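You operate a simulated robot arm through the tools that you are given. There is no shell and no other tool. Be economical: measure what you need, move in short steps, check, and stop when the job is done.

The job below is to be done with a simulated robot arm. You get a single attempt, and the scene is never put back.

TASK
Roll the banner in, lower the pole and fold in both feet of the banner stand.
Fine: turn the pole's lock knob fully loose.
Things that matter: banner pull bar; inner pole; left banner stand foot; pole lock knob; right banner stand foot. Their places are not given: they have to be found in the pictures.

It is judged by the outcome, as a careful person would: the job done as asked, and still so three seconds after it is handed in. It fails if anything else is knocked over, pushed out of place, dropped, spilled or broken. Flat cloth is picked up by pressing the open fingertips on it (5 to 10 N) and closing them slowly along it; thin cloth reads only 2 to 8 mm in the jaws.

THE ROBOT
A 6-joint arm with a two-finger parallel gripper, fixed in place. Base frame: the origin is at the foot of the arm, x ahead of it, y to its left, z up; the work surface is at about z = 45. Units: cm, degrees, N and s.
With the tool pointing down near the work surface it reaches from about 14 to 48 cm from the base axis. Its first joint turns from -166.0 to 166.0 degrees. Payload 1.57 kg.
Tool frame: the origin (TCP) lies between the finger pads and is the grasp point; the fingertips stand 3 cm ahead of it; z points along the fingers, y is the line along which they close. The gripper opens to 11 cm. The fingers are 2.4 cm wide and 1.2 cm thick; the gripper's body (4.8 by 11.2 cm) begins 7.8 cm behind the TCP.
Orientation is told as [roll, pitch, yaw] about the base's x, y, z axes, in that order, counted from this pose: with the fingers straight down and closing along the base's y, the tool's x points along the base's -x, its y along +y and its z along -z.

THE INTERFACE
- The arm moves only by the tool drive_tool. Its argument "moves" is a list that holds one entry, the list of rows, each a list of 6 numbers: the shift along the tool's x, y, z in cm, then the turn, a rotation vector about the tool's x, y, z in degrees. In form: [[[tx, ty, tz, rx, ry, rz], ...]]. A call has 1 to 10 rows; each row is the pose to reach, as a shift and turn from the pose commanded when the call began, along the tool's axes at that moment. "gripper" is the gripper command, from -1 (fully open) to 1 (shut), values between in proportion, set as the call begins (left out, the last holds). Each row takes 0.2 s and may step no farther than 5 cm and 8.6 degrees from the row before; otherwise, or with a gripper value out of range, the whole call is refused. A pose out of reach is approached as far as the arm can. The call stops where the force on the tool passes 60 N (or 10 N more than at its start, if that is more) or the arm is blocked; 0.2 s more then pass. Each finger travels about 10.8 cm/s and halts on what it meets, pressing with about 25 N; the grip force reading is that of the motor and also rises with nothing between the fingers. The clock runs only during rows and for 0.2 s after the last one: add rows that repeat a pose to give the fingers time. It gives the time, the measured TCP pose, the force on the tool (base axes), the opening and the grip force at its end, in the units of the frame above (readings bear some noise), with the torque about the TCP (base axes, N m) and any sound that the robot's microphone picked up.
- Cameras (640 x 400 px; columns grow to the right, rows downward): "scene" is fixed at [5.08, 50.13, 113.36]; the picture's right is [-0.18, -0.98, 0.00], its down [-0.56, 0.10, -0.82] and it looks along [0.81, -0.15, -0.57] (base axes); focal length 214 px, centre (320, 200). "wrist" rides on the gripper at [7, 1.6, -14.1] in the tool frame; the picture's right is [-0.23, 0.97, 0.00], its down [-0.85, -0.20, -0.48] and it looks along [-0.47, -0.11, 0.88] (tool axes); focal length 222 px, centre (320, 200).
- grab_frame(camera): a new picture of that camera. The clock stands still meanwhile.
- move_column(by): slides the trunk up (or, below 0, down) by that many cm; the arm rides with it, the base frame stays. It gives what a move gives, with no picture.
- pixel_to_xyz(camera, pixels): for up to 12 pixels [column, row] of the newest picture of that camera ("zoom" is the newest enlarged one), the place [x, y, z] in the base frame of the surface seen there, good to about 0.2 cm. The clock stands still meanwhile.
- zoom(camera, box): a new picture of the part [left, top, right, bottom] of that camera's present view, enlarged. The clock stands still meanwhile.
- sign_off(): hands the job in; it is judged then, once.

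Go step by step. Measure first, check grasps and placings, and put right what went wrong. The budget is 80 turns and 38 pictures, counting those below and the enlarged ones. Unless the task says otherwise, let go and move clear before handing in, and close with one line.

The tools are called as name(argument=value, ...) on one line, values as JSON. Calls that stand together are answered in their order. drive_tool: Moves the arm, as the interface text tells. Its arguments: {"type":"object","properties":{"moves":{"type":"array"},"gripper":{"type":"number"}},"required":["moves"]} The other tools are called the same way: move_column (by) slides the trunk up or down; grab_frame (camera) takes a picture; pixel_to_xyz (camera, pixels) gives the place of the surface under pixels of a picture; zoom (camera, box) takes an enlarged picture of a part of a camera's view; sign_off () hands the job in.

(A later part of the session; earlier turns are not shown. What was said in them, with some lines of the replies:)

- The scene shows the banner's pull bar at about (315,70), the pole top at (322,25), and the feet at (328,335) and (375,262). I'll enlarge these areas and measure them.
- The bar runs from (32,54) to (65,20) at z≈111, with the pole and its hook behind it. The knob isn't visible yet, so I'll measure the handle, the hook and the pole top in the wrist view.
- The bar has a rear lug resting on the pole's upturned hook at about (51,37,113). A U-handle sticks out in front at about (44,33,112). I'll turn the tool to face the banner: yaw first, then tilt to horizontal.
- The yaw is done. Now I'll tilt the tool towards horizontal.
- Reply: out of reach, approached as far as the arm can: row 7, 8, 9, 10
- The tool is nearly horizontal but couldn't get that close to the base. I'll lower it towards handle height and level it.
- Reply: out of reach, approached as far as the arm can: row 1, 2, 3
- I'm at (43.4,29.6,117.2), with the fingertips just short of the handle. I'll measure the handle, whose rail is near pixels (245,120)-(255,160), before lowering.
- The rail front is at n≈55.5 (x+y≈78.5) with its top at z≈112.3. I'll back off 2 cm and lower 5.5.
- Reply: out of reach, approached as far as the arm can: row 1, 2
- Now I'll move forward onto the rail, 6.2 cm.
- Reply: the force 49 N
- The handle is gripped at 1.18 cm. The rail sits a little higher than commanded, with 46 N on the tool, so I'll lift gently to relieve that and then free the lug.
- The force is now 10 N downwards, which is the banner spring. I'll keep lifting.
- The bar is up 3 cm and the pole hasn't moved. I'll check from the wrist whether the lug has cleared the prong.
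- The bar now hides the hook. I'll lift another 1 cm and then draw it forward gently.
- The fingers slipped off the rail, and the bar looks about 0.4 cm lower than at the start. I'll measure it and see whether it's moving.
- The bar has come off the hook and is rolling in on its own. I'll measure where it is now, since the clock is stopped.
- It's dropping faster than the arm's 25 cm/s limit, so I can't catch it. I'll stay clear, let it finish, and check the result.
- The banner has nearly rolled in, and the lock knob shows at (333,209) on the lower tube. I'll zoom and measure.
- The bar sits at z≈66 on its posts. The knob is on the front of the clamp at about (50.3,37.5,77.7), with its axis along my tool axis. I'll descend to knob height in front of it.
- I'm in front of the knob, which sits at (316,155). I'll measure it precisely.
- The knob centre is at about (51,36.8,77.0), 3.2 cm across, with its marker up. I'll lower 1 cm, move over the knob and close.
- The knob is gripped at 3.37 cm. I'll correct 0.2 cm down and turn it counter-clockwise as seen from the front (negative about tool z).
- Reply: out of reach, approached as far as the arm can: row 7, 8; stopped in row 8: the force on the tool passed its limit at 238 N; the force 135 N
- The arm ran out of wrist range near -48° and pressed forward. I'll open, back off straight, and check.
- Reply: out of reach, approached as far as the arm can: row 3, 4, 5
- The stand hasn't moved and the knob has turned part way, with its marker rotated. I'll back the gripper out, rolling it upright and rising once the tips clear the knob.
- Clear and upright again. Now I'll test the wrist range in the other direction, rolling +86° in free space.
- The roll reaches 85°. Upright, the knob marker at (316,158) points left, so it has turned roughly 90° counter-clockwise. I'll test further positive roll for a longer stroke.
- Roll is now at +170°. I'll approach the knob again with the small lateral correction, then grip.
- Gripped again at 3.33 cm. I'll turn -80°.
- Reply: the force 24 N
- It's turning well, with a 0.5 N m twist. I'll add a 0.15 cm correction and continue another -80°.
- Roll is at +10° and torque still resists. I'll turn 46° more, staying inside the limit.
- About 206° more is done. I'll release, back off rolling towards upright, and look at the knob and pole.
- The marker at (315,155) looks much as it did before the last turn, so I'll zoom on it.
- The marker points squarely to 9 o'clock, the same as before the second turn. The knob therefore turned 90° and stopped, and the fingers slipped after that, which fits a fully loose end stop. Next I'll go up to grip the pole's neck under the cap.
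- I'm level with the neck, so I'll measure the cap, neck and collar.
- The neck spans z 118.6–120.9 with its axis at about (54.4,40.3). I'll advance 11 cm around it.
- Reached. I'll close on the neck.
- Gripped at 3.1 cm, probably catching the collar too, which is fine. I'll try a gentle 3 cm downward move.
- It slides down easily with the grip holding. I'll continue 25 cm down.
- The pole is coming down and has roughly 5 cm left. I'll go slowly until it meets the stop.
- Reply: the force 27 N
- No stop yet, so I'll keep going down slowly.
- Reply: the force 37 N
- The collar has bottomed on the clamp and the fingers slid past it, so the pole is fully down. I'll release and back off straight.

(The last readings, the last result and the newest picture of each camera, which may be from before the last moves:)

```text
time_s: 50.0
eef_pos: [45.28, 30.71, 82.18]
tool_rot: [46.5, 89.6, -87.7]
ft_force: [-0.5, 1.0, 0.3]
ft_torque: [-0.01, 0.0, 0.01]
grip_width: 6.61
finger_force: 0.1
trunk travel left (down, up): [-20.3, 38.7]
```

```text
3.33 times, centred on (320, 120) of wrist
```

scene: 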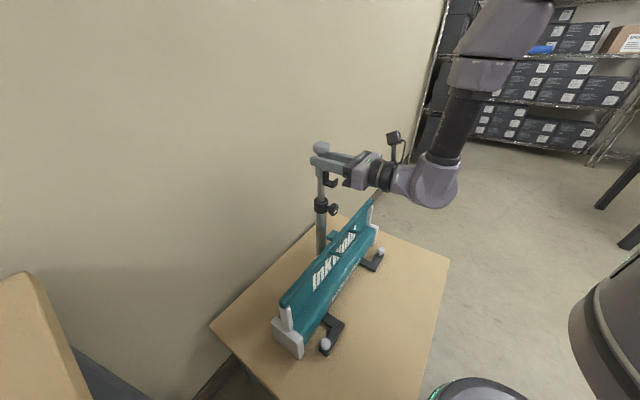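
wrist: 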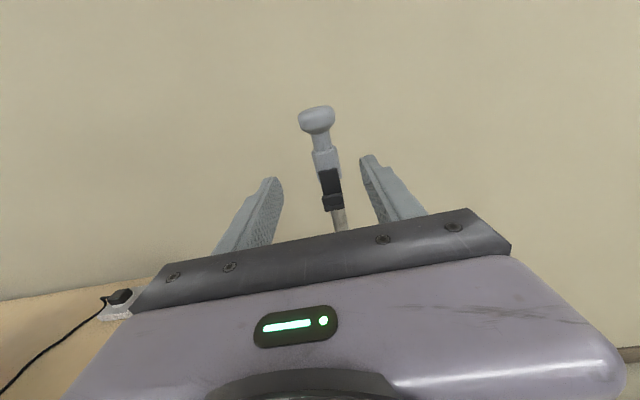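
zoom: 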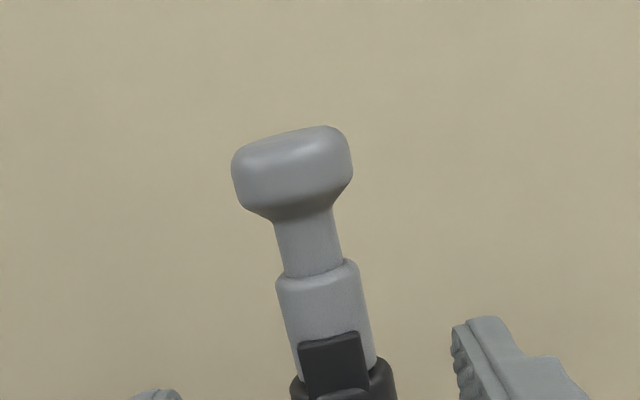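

The pole is down with its collar at the clamp. Now the feet: I'll take a close look and measure both.

zoom(camera="scene", box=[290, 230, 400, 370])

pixel_to_xyz(camera="scene", pixels=[[325, 343], [324, 354], [343, 320], [332, 321], [334, 334], [346, 314], [381, 250], [372, 262], [376, 271], [365, 265], [360, 266], [380, 262]])

```text
2.86 times, centred on (345, 300) of scene
```

zoom: 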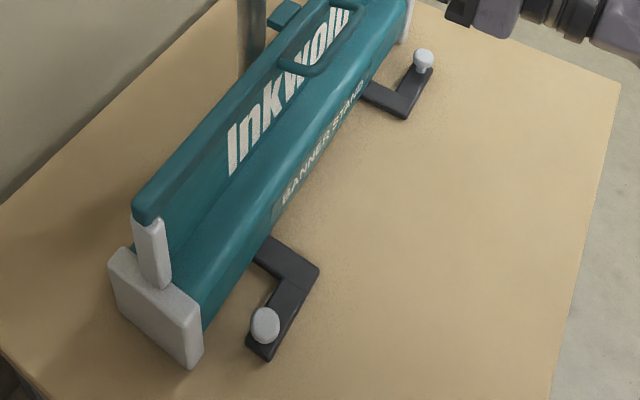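

```text
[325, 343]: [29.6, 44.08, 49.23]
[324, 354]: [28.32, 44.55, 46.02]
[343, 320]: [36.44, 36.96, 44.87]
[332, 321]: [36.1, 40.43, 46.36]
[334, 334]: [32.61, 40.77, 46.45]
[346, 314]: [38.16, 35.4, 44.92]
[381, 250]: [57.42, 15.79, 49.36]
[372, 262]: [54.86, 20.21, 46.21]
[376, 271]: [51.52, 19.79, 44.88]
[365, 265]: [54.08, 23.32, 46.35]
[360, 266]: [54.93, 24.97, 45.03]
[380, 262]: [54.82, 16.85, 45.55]
```

The left foot's knob is at (29.4,44.2,49.3), with its leg along -r. The right foot's knob is at (57.3,15.9,49.3). Both most likely swing inwards in front of the case. I'll move the gripper above the left knob, tilting 45° down.

drive_tool(moves=[[[0, -1, -3, 0, 0, 0], [-2, -3, -5, 0, -5, 0], [-4.5, -5.5, -6, 0, -10, 0], [-7, -8, -7, 0, -15, 0], [-9.5, -10.5, -7, 0, -20, 0], [-12, -13, -7, 0, -25, 0], [-14.5, -15.5, -7, 0, -30, 0], [-17, -18, -7, 0, -35, 0], [-19.5, -20, -7, 0, -40, 0], [-22, -20.7, -7, 0, -45, 0]]])

grab_frame(camera="wrist")

```text
time_s: 52.2
eef_pos: [29.23, 34.76, 61.04]
tool_rot: [-2.3, 45.3, -133.9]
ft_force: [-1.0, 0.3, -0.6]
ft_torque: [0.02, -0.03, -0.01]
grip_width: 6.61
finger_force: 0.1
out of reach, approached as far as the arm can: row 8, 9, 10
trunk travel left (down, up): [-20.3, 38.7]
```

```text
4 pictures are left
```

wrist: 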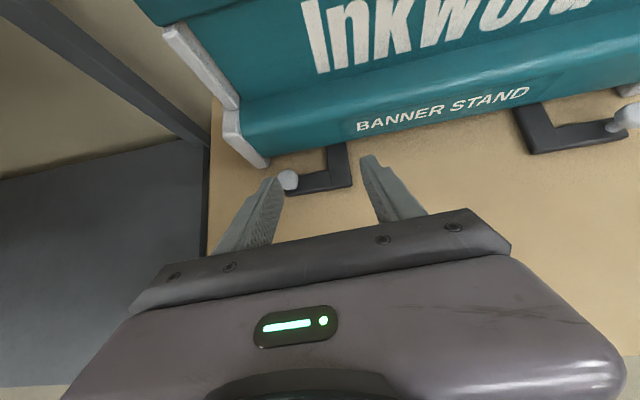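

The picture shows both feet clearly, with the left knob at (288,180) and the right at (625,118). I'll measure the foot geometry on it.

pixel_to_xyz(camera="wrist", pixels=[[288, 180], [350, 183], [338, 150], [328, 170], [310, 190], [530, 152], [522, 110], [545, 125], [600, 140], [622, 118], [350, 140], [300, 158]])

```text
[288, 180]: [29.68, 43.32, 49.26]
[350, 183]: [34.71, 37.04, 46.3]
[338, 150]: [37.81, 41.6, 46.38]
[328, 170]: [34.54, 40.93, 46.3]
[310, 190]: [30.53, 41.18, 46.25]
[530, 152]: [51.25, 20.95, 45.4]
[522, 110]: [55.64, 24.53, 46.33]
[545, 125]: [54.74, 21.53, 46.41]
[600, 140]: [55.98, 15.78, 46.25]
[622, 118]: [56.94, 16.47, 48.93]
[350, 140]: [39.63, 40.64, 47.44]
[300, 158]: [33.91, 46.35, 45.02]
```

The left foot's arm runs at r≈-3 into the case, its leg lies at n 50.7–53.3, and the knob centre is at (29.8,44.0). Turning the tool left with the arm should fix the reach, so I'll yaw +15° and move to the pre-grasp point above and in front of the knob.

drive_tool(moves=[[[0, 0, 0, 4, 0, -4], [-1.2, -1.4, 1.3, 8, 0, -8], [-2.4, -2.8, 2.6, 10.6, 0, -10.6], [-3.67, -4.29, 3.88, 10.6, 0, -10.6]]])

```text
time_s: 53.2
eef_pos: [26.24, 37.77, 55.81]
tool_rot: [0.2, 44.7, -119.1]
ft_force: [-0.7, 0.1, 0.5]
ft_torque: [-0.01, 0.03, 0.0]
grip_width: 6.59
finger_force: 0.1
trunk travel left (down, up): [-20.3, 38.7]
```

Reached. I'll advance along the fingers and close on the knob.

drive_tool(moves=[[[0, 0, 3, 0, 0, 0], [0, 0, 5.5, 0, 0, 0], [0, 0, 7, 0, 0, 0], [0, 0, 8, 0, 0, 0]]])

drive_tool(moves=[[[0, 0, 0, 0, 0, 0], [0, 0, 0, 0, 0, 0], [0, 0, 0, 0, 0, 0]]], gripper=1)

```text
time_s: 54.2
eef_pos: [28.62, 42.23, 52.75]
tool_rot: [0.2, 44.6, -119.0]
ft_force: [1.0, -0.2, 0.2]
ft_torque: [-0.01, -0.03, -0.01]
grip_width: 6.6
finger_force: 0.0
out of reach, approached as far as the arm can: row 2, 3, 4
trunk travel left (down, up): [-20.3, 38.7]
```

```text
time_s: 55.0
eef_pos: [28.66, 42.29, 52.66]
tool_rot: [0.3, 44.6, -119.0]
ft_force: [-0.7, -0.3, -0.4]
ft_torque: [0.0, -0.02, -0.02]
grip_width: 0.01
finger_force: 20.7
trunk travel left (down, up): [-20.3, 38.7]
```

The arm stopped at z≈52.7, short of the knob, so the fingers closed on nothing. I'll open, rise, and lower the trunk to gain reach.

drive_tool(moves=[[[1.4, 0, -1.4, 0, 0, 0], [2.8, 0, -2.8, 0, 0, 0], [4.24, 0, -4.24, 0, 0, 0]]], gripper=-0.2)

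move_column(by=-6)

```text
time_s: 55.8
eef_pos: [28.7, 42.2, 58.71]
tool_rot: [0.3, 44.7, -119.0]
ft_force: [0.4, 0.2, 0.1]
ft_torque: [-0.05, 0.01, -0.02]
grip_width: 6.61
finger_force: 0.0
trunk travel left (down, up): [-20.3, 38.7]
```

```text
time_s: 56.8
eef_pos: [28.75, 42.29, 52.61]
tool_rot: [0.2, 44.7, -119.0]
ft_force: [0.0, 0.2, 0.1]
ft_torque: [-0.02, 0.02, -0.02]
grip_width: 6.61
finger_force: 0.1
trunk travel left (down, up): [-14.3, 44.7]
```

drive_tool(moves=[[[-0.7, 0.1, 1.2, 0, 0, 0], [-1.4, 0.15, 2.3, 0, 0, 0]]])

drive_tool(moves=[[[0, 0, 0, 0, 0, 0], [0, 0, 0, 0, 0, 0], [0, 0, 0, 0, 0, 0]]], gripper=1)

```text
time_s: 57.4
eef_pos: [29.15, 42.77, 50.11]
tool_rot: [0.3, 44.7, -119.0]
ft_force: [0.5, -0.7, 0.8]
ft_torque: [0.0, 0.01, 0.0]
grip_width: 6.61
finger_force: 0.0
trunk travel left (down, up): [-14.3, 44.7]
```

```text
time_s: 58.2
eef_pos: [29.09, 42.67, 50.18]
tool_rot: [0.3, 44.7, -119.0]
ft_force: [-3.7, -0.2, -0.4]
ft_torque: [0.16, -0.02, 0.0]
grip_width: 2.76
finger_force: 37.6
trunk travel left (down, up): [-14.3, 44.7]
```

The knob is gripped at 2.76 cm. I'll test the inward swing with a short diagonal pull.

drive_tool(moves=[[[-0.3, 0.26, -0.3, 0, 0, 0], [-0.6, 0.52, -0.6, 0, 0, 0], [-0.9, 0.78, -0.9, 0, 0, 0]]])

```text
time_s: 59.0
eef_pos: [29.33, 41.41, 50.13]
tool_rot: [0.1, 44.7, -119.1]
ft_force: [13.2, 6.1, -9.8]
ft_torque: [-0.18, -0.13, 0.13]
grip_width: 2.7
finger_force: 37.9
trunk travel left (down, up): [-14.3, 44.7]
```

The foot moves inwards. The reaction suggests a pivot near n≈61.5, r≈-3, so I'll follow that arc.

drive_tool(moves=[[[-0.26, 0.73, -0.26, 0, 0, 0], [-0.63, 1.35, -0.63, 0, 0, 0], [-0.965, 2.0, -0.965, 0, 0, 0], [-1.275, 2.7, -1.275, 0, 0, 0], [-1.55, 3.43, -1.55, 0, 0, 0], [-1.785, 4.15, -1.785, 0, 0, 0]]])

```text
time_s: 60.4
eef_pos: [31.64, 37.17, 50.01]
tool_rot: [0.3, 44.7, -119.0]
ft_force: [-4.7, 0.2, 3.2]
ft_torque: [-0.01, 0.23, 0.39]
grip_width: 2.75
finger_force: 37.8
trunk travel left (down, up): [-14.3, 44.7]
```

Forces are small, so the arc fits. I'll continue the swing.

drive_tool(moves=[[[-0.18, 0.77, -0.18, 0, 0, 0], [-0.35, 1.54, -0.35, 0, 0, 0], [-0.46, 2.34, -0.46, 0, 0, 0], [-0.55, 3.15, -0.55, 0, 0, 0], [-0.58, 3.95, -0.58, 0, 0, 0], [-0.59, 4.76, -0.59, 0, 0, 0], [-0.54, 5.57, -0.54, 0, 0, 0], [-0.47, 6.37, -0.47, 0, 0, 0]]])

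```text
time_s: 62.2
eef_pos: [36.79, 33.31, 50.07]
tool_rot: [0.3, 44.7, -119.1]
ft_force: [-4.5, 1.2, -4.9]
ft_torque: [0.28, -0.04, 0.43]
grip_width: 2.75
finger_force: 37.9
trunk travel left (down, up): [-14.3, 44.7]
```

On to the end of the swing, watching for the stop.

drive_tool(moves=[[[0.13, 0.8, 0.13, 0, 0, 0], [0.275, 1.58, 0.275, 0, 0, 0], [0.48, 2.35, 0.48, 0, 0, 0], [0.705, 3.09, 0.705, 0, 0, 0], [0.9, 3.63, 0.9, 0, 0, 0], [1.12, 4.16, 1.12, 0, 0, 0], [1.32, 4.6, 1.32, 0, 0, 0], [1.52, 5.0, 1.52, 0, 0, 0]]])

```text
time_s: 64.0
eef_pos: [41.95, 32.81, 50.26]
tool_rot: [0.2, 44.7, -118.6]
ft_force: [-36.1, -1.1, 20.5]
ft_torque: [0.29, 0.58, 0.48]
grip_width: 2.73
finger_force: 37.8
trunk travel left (down, up): [-14.3, 44.7]
```

A firm reaction of about 36 N appears after ≈89° of swing, so the left foot is folded against its stop. I'll open slightly and withdraw.

drive_tool(moves=[[[-0.1, -0.2, -0.1, 0, 0, 0], [-0.1, -0.2, -0.1, 0, 0, 0], [-0.1, -0.2, -2, 0, 0, 0], [-0.1, -0.2, -5, 0, 0, 0], [-0.1, -0.2, -9, 0, 0, 0]]], gripper=0.2)

```text
time_s: 65.2
eef_pos: [38.95, 27.37, 56.48]
tool_rot: [0.3, 44.7, -119.1]
ft_force: [-0.6, -0.2, -0.5]
ft_torque: [-0.01, -0.01, -0.03]
grip_width: 4.4
finger_force: 0.1
trunk travel left (down, up): [-14.3, 44.7]
```

Now the right foot. I'll move across to above and in front of its knob at about (57.3,16.3), turning the tool to azimuth 25°.

drive_tool(moves=[[[-0.3, 2.88, -1.24, -4.25, 0, 4.25], [-0.6, 5.76, -2.48, -8.5, 0, 8.5], [-0.9, 8.64, -3.7, -12.75, 0, 12.75], [-1.2, 11.5, -4.95, -17, 0, 17], [-1.5, 14.4, -6.2, -21.25, 0, 21.25], [-1.77, 17.28, -7.43, -25.5, 0, 25.5]]], gripper=-0.2)

grab_frame(camera="wrist")

```text
time_s: 66.6
eef_pos: [50.87, 13.32, 60.55]
tool_rot: [0.5, 45.0, -155.0]
ft_force: [-0.1, 0.2, 0.3]
ft_torque: [0.04, 0.02, -0.04]
grip_width: 6.61
finger_force: 0.0
trunk travel left (down, up): [-14.3, 44.7]
```

```text
3 pictures are left
```

wrist: 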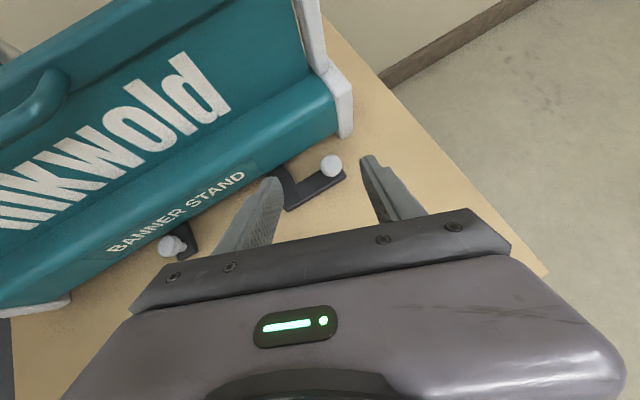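

The left foot is folded with its knob at (175,245) against the case. The right knob shows at (331,167).

pixel_to_xyz(camera="wrist", pixels=[[331, 164], [331, 172], [322, 166], [340, 166], [290, 205], [345, 178], [172, 245], [190, 250]])

```text
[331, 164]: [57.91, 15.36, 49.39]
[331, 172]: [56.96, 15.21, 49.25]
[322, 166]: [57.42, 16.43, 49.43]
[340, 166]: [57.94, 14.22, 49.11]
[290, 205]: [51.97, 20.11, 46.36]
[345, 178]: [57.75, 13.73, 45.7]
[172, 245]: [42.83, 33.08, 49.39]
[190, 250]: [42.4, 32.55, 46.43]
```

The right knob centre is at (57.7,15.3). I'll line up and advance along the fingers.

drive_tool(moves=[[[-1.75, 0.55, 1.7, 0, 0, 0], [-3.5, 1.09, 3.4, 0, 0, 0], [-3.5, 1.09, 6, 0, 0, 0], [-3.5, 1.09, 8.5, 0, 0, 0], [-3.5, 1.09, 10.2, 0, 0, 0], [-3.5, 1.09, 11.4, 0, 0, 0]]])

```text
time_s: 68.0
eef_pos: [56.44, 14.54, 50.01]
tool_rot: [0.5, 44.9, -154.9]
ft_force: [0.8, -0.8, 0.9]
ft_torque: [-0.01, 0.01, -0.02]
grip_width: 6.58
finger_force: 0.0
trunk travel left (down, up): [-14.3, 44.7]
```

drive_tool(moves=[[[0, 0, 0, 0, 0, 0], [0, 0, 0, 0, 0, 0], [0, 0, 0, 0, 0, 0]]], gripper=1)

```text
time_s: 68.8
eef_pos: [56.38, 14.71, 50.14]
tool_rot: [0.6, 44.8, -154.5]
ft_force: [-9.7, 45.7, -1.3]
ft_torque: [0.8, 0.05, 0.88]
grip_width: 2.76
finger_force: 37.8
trunk travel left (down, up): [-14.3, 44.7]
```

The right knob is gripped at 2.76 cm, with the side load already pointing along the swing. I'll follow the mirrored arc.

drive_tool(moves=[[[-0.42, -0.77, -0.42, 0, 0, 0], [-0.81, -1.2, -0.81, 0, 0, 0], [-1.23, -1.74, -1.23, 0, 0, 0], [-1.63, -2.32, -1.63, 0, 0, 0], [-1.99, -2.94, -1.99, 0, 0, 0], [-2.34, -3.61, -2.34, 0, 0, 0], [-2.64, -4.31, -2.64, 0, 0, 0], [-2.91, -5.01, -2.91, 0, 0, 0]]])

```text
time_s: 70.6
eef_pos: [50.54, 17.26, 50.0]
tool_rot: [0.5, 44.7, -154.8]
ft_force: [0.8, -5.3, -2.1]
ft_torque: [-0.18, -0.09, -0.51]
grip_width: 2.74
finger_force: 38.1
trunk travel left (down, up): [-14.3, 44.7]
```

Forces are low; continuing.

drive_tool(moves=[[[-0.22, -0.75, -0.22, 0, 0, 0], [-0.425, -1.51, -0.425, 0, 0, 0], [-0.57, -2.29, -0.57, 0, 0, 0], [-0.7, -3.09, -0.7, 0, 0, 0], [-0.785, -3.9, -0.785, 0, 0, 0], [-0.825, -4.7, -0.825, 0, 0, 0], [-0.815, -5.51, -0.815, 0, 0, 0], [-0.78, -6.31, -0.78, 0, 0, 0], [-0.7, -7.12, -0.7, 0, 0, 0], [-0.584, -7.92, -0.584, 0, 0, 0]]])

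```text
time_s: 72.8
eef_pos: [46.74, 21.44, 50.5]
tool_rot: [-1.1, 45.0, -154.9]
ft_force: [3.4, -0.2, -2.1]
ft_torque: [0.07, -0.05, -0.31]
grip_width: 2.68
finger_force: 37.0
out of reach, approached as far as the arm can: row 6, 7, 8, 9, 10
trunk travel left (down, up): [-14.3, 44.7]
```

The arm reached a yaw limit about 60° into the swing. I'll release, withdraw while yawing left, and re-grip at a better angle.

drive_tool(moves=[[[0, 0, 0, 0, 0, 0], [0, 0, 0, 0, 0, 0], [0, 0, -2, 0, 0, 0], [0, 0, -4, 4, 0, -4], [0, 0, -6, 8, 0, -8], [0, 0, -8, 12, 0, -12], [0, 0, -8, 16, 0, -16], [0, 0, -8, 20, 0, -20]]], gripper=-0.1)

grab_frame(camera="wrist")

```text
time_s: 74.6
eef_pos: [41.56, 19.35, 56.29]
tool_rot: [0.3, 44.6, -126.6]
ft_force: [-0.7, 0.2, 0.2]
ft_torque: [0.0, 0.0, -0.01]
grip_width: 6.05
finger_force: 0.1
trunk travel left (down, up): [-14.3, 44.7]
```

```text
2 pictures are left
```

wrist: 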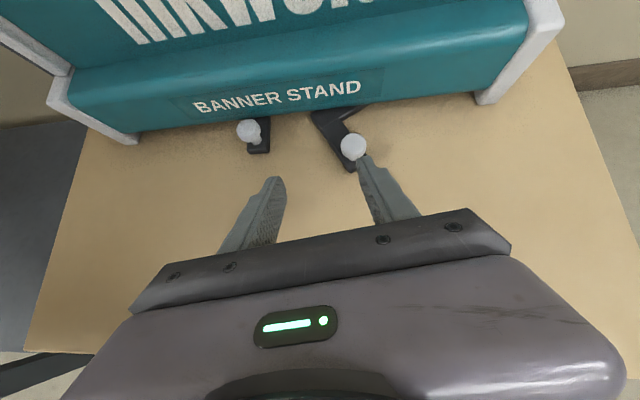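

The right foot is about two-thirds in, with its knob at (353,147). I'll measure both knobs.

pixel_to_xyz(camera="wrist", pixels=[[353, 147], [343, 147], [363, 147], [353, 138], [352, 156], [248, 130], [238, 130], [260, 130], [350, 168], [265, 148]])

```text
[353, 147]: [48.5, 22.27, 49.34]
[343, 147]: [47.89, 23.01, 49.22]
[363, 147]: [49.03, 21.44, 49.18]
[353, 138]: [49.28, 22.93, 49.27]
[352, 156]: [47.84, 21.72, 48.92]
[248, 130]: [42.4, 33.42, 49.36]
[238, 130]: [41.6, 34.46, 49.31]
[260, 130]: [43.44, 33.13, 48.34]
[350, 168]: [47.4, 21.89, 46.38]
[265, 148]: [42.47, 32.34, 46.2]
```

The right knob is at (48.5,22.25) and should end at r≈12.7, n≈53.8, mirroring the left. I'll line up and advance.

drive_tool(moves=[[[-0.45, 2, 0, 0, 0, 0], [-0.89, 3.85, 0, 0, 0, 0], [-0.89, 3.85, 3, 0, 0, 0], [-0.89, 3.85, 5.5, 0, 0, 0], [-0.89, 3.85, 7, 0, 0, 0], [-0.89, 3.85, 8, 0, 0, 0]]])

drive_tool(moves=[[[0, 0, 0, 0, 0, 0], [0, 0, 0, 0, 0, 0], [0, 0, 0, 0, 0, 0]]], gripper=1)

```text
time_s: 76.0
eef_pos: [47.71, 20.74, 49.84]
tool_rot: [0.3, 44.7, -126.8]
ft_force: [-0.4, 0.9, 0.7]
ft_torque: [0.02, 0.0, 0.01]
grip_width: 6.05
finger_force: 0.1
trunk travel left (down, up): [-14.3, 44.7]
```

```text
time_s: 76.8
eef_pos: [47.62, 20.88, 49.73]
tool_rot: [0.2, 44.7, -126.6]
ft_force: [-3.9, -1.4, -2.8]
ft_torque: [-0.08, 0.1, 0.06]
grip_width: 2.72
finger_force: 38.1
trunk travel left (down, up): [-14.3, 44.7]
```

Gripped at 2.72 cm. I'll finish the swing to the stop.

drive_tool(moves=[[[0.23, -0.66, 0.23, 0, 0, 0], [0.53, -1.375, 0.53, 0, 0, 0], [0.86, -2.04, 0.86, 0, 0, 0], [1.235, -2.72, 1.235, 0, 0, 0], [1.635, -3.35, 1.635, 0, 0, 0], [2.06, -3.925, 2.06, 0, 0, 0], [2.755, -4.7, 2.755, 0, 0, 0], [3.245, -5.16, 3.245, 0, 0, 0], [3.57, -5.43, 3.57, 0, 0, 0]]])

```text
time_s: 78.5
eef_pos: [46.54, 26.45, 49.96]
tool_rot: [0.3, 44.7, -127.7]
ft_force: [1.0, -19.2, 9.2]
ft_torque: [-0.55, -0.04, -0.4]
grip_width: 2.73
finger_force: 37.1
trunk travel left (down, up): [-14.3, 44.7]
stopped in row 8: the force on the tool passed its limit at 79 N (the readings are from after the stop); the commanded pose is now the measured one
```

It stopped firmly near the end of the arc. I'll release, withdraw and verify.

drive_tool(moves=[[[0, 0, 0, 0, 0, 0], [0, 0, 0, 0, 0, 0], [0, 0, -2, 0, 0, 0], [0, 0, -5, 0, 0, 0], [0, 0, -9, 0, 0, 0], [1.4, 0, -10.4, 0, 0, 0]]], gripper=0.2)

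grab_frame(camera="wrist")

```text
time_s: 79.9
eef_pos: [42.72, 21.54, 58.11]
tool_rot: [0.4, 44.6, -127.5]
ft_force: [0.1, 0.5, 0.3]
ft_torque: [-0.01, -0.03, 0.0]
grip_width: 4.42
finger_force: 0.1
trunk travel left (down, up): [-14.3, 44.7]
```

```text
1 pictures are left
```

wrist: 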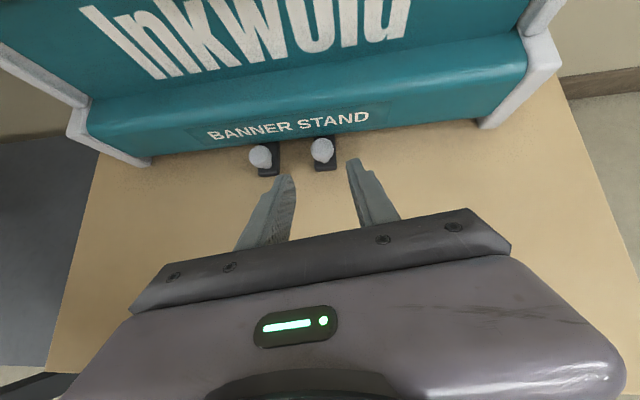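

Both legs now stick straight out at (268,158) and (323,155). I'll confirm the positions and angles.

pixel_to_xyz(camera="wrist", pixels=[[259, 155], [322, 149], [316, 170], [336, 168], [333, 145], [260, 174], [281, 173], [278, 148]])

```text
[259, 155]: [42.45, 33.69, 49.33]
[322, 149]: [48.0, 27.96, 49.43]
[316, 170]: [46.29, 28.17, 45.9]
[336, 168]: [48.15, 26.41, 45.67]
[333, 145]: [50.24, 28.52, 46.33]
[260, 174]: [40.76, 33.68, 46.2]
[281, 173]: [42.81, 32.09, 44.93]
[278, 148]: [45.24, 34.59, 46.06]
```

Both legs stand square to the case, so both feet are fully folded. I'll back the arm up clear and use the last picture to check the whole stand.

drive_tool(moves=[[[2, 0, -4, 0, 0, 0], [5, 0, -7, 0, 0, 0], [8, 0, -9, 0, 0, 0]]])

zoom(camera="scene", box=[240, 150, 420, 370])

pixel_to_xyz(camera="scene", pixels=[[322, 176], [320, 196], [320, 204]])

```text
time_s: 80.7
eef_pos: [42.3, 21.25, 70.24]
tool_rot: [0.2, 44.6, -127.5]
ft_force: [0.0, 0.0, 0.7]
ft_torque: [0.02, 0.04, -0.01]
grip_width: 4.41
finger_force: 0.2
trunk travel left (down, up): [-14.3, 44.7]
```

```text
1.82 times, centred on (330, 260) of scene
```

zoom: 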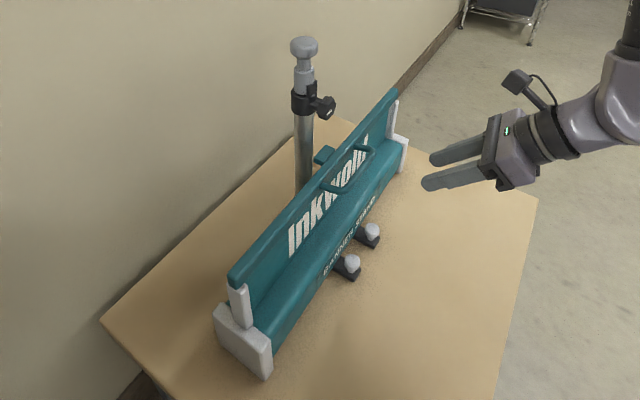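

```text
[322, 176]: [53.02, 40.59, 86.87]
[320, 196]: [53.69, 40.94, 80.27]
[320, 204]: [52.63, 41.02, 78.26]
```

The last picture agrees with the earlier readings. The banner is rolled in, the pole is down 35 cm onto its clamp, the knob is at its loose stop and both feet are square in. The arm is clear, so I'm handing in.

sign_off()

```text
The job is handed in.
```

I handed the job in with the banner rolled in, the pole lowered onto its clamp, the lock knob turned loose and both feet folded in. Two caveats: the grip slipped when I unhooked the bar, so the banner rolled in on its own; and I took the knob as fully loose because it stopped after a quarter turn.
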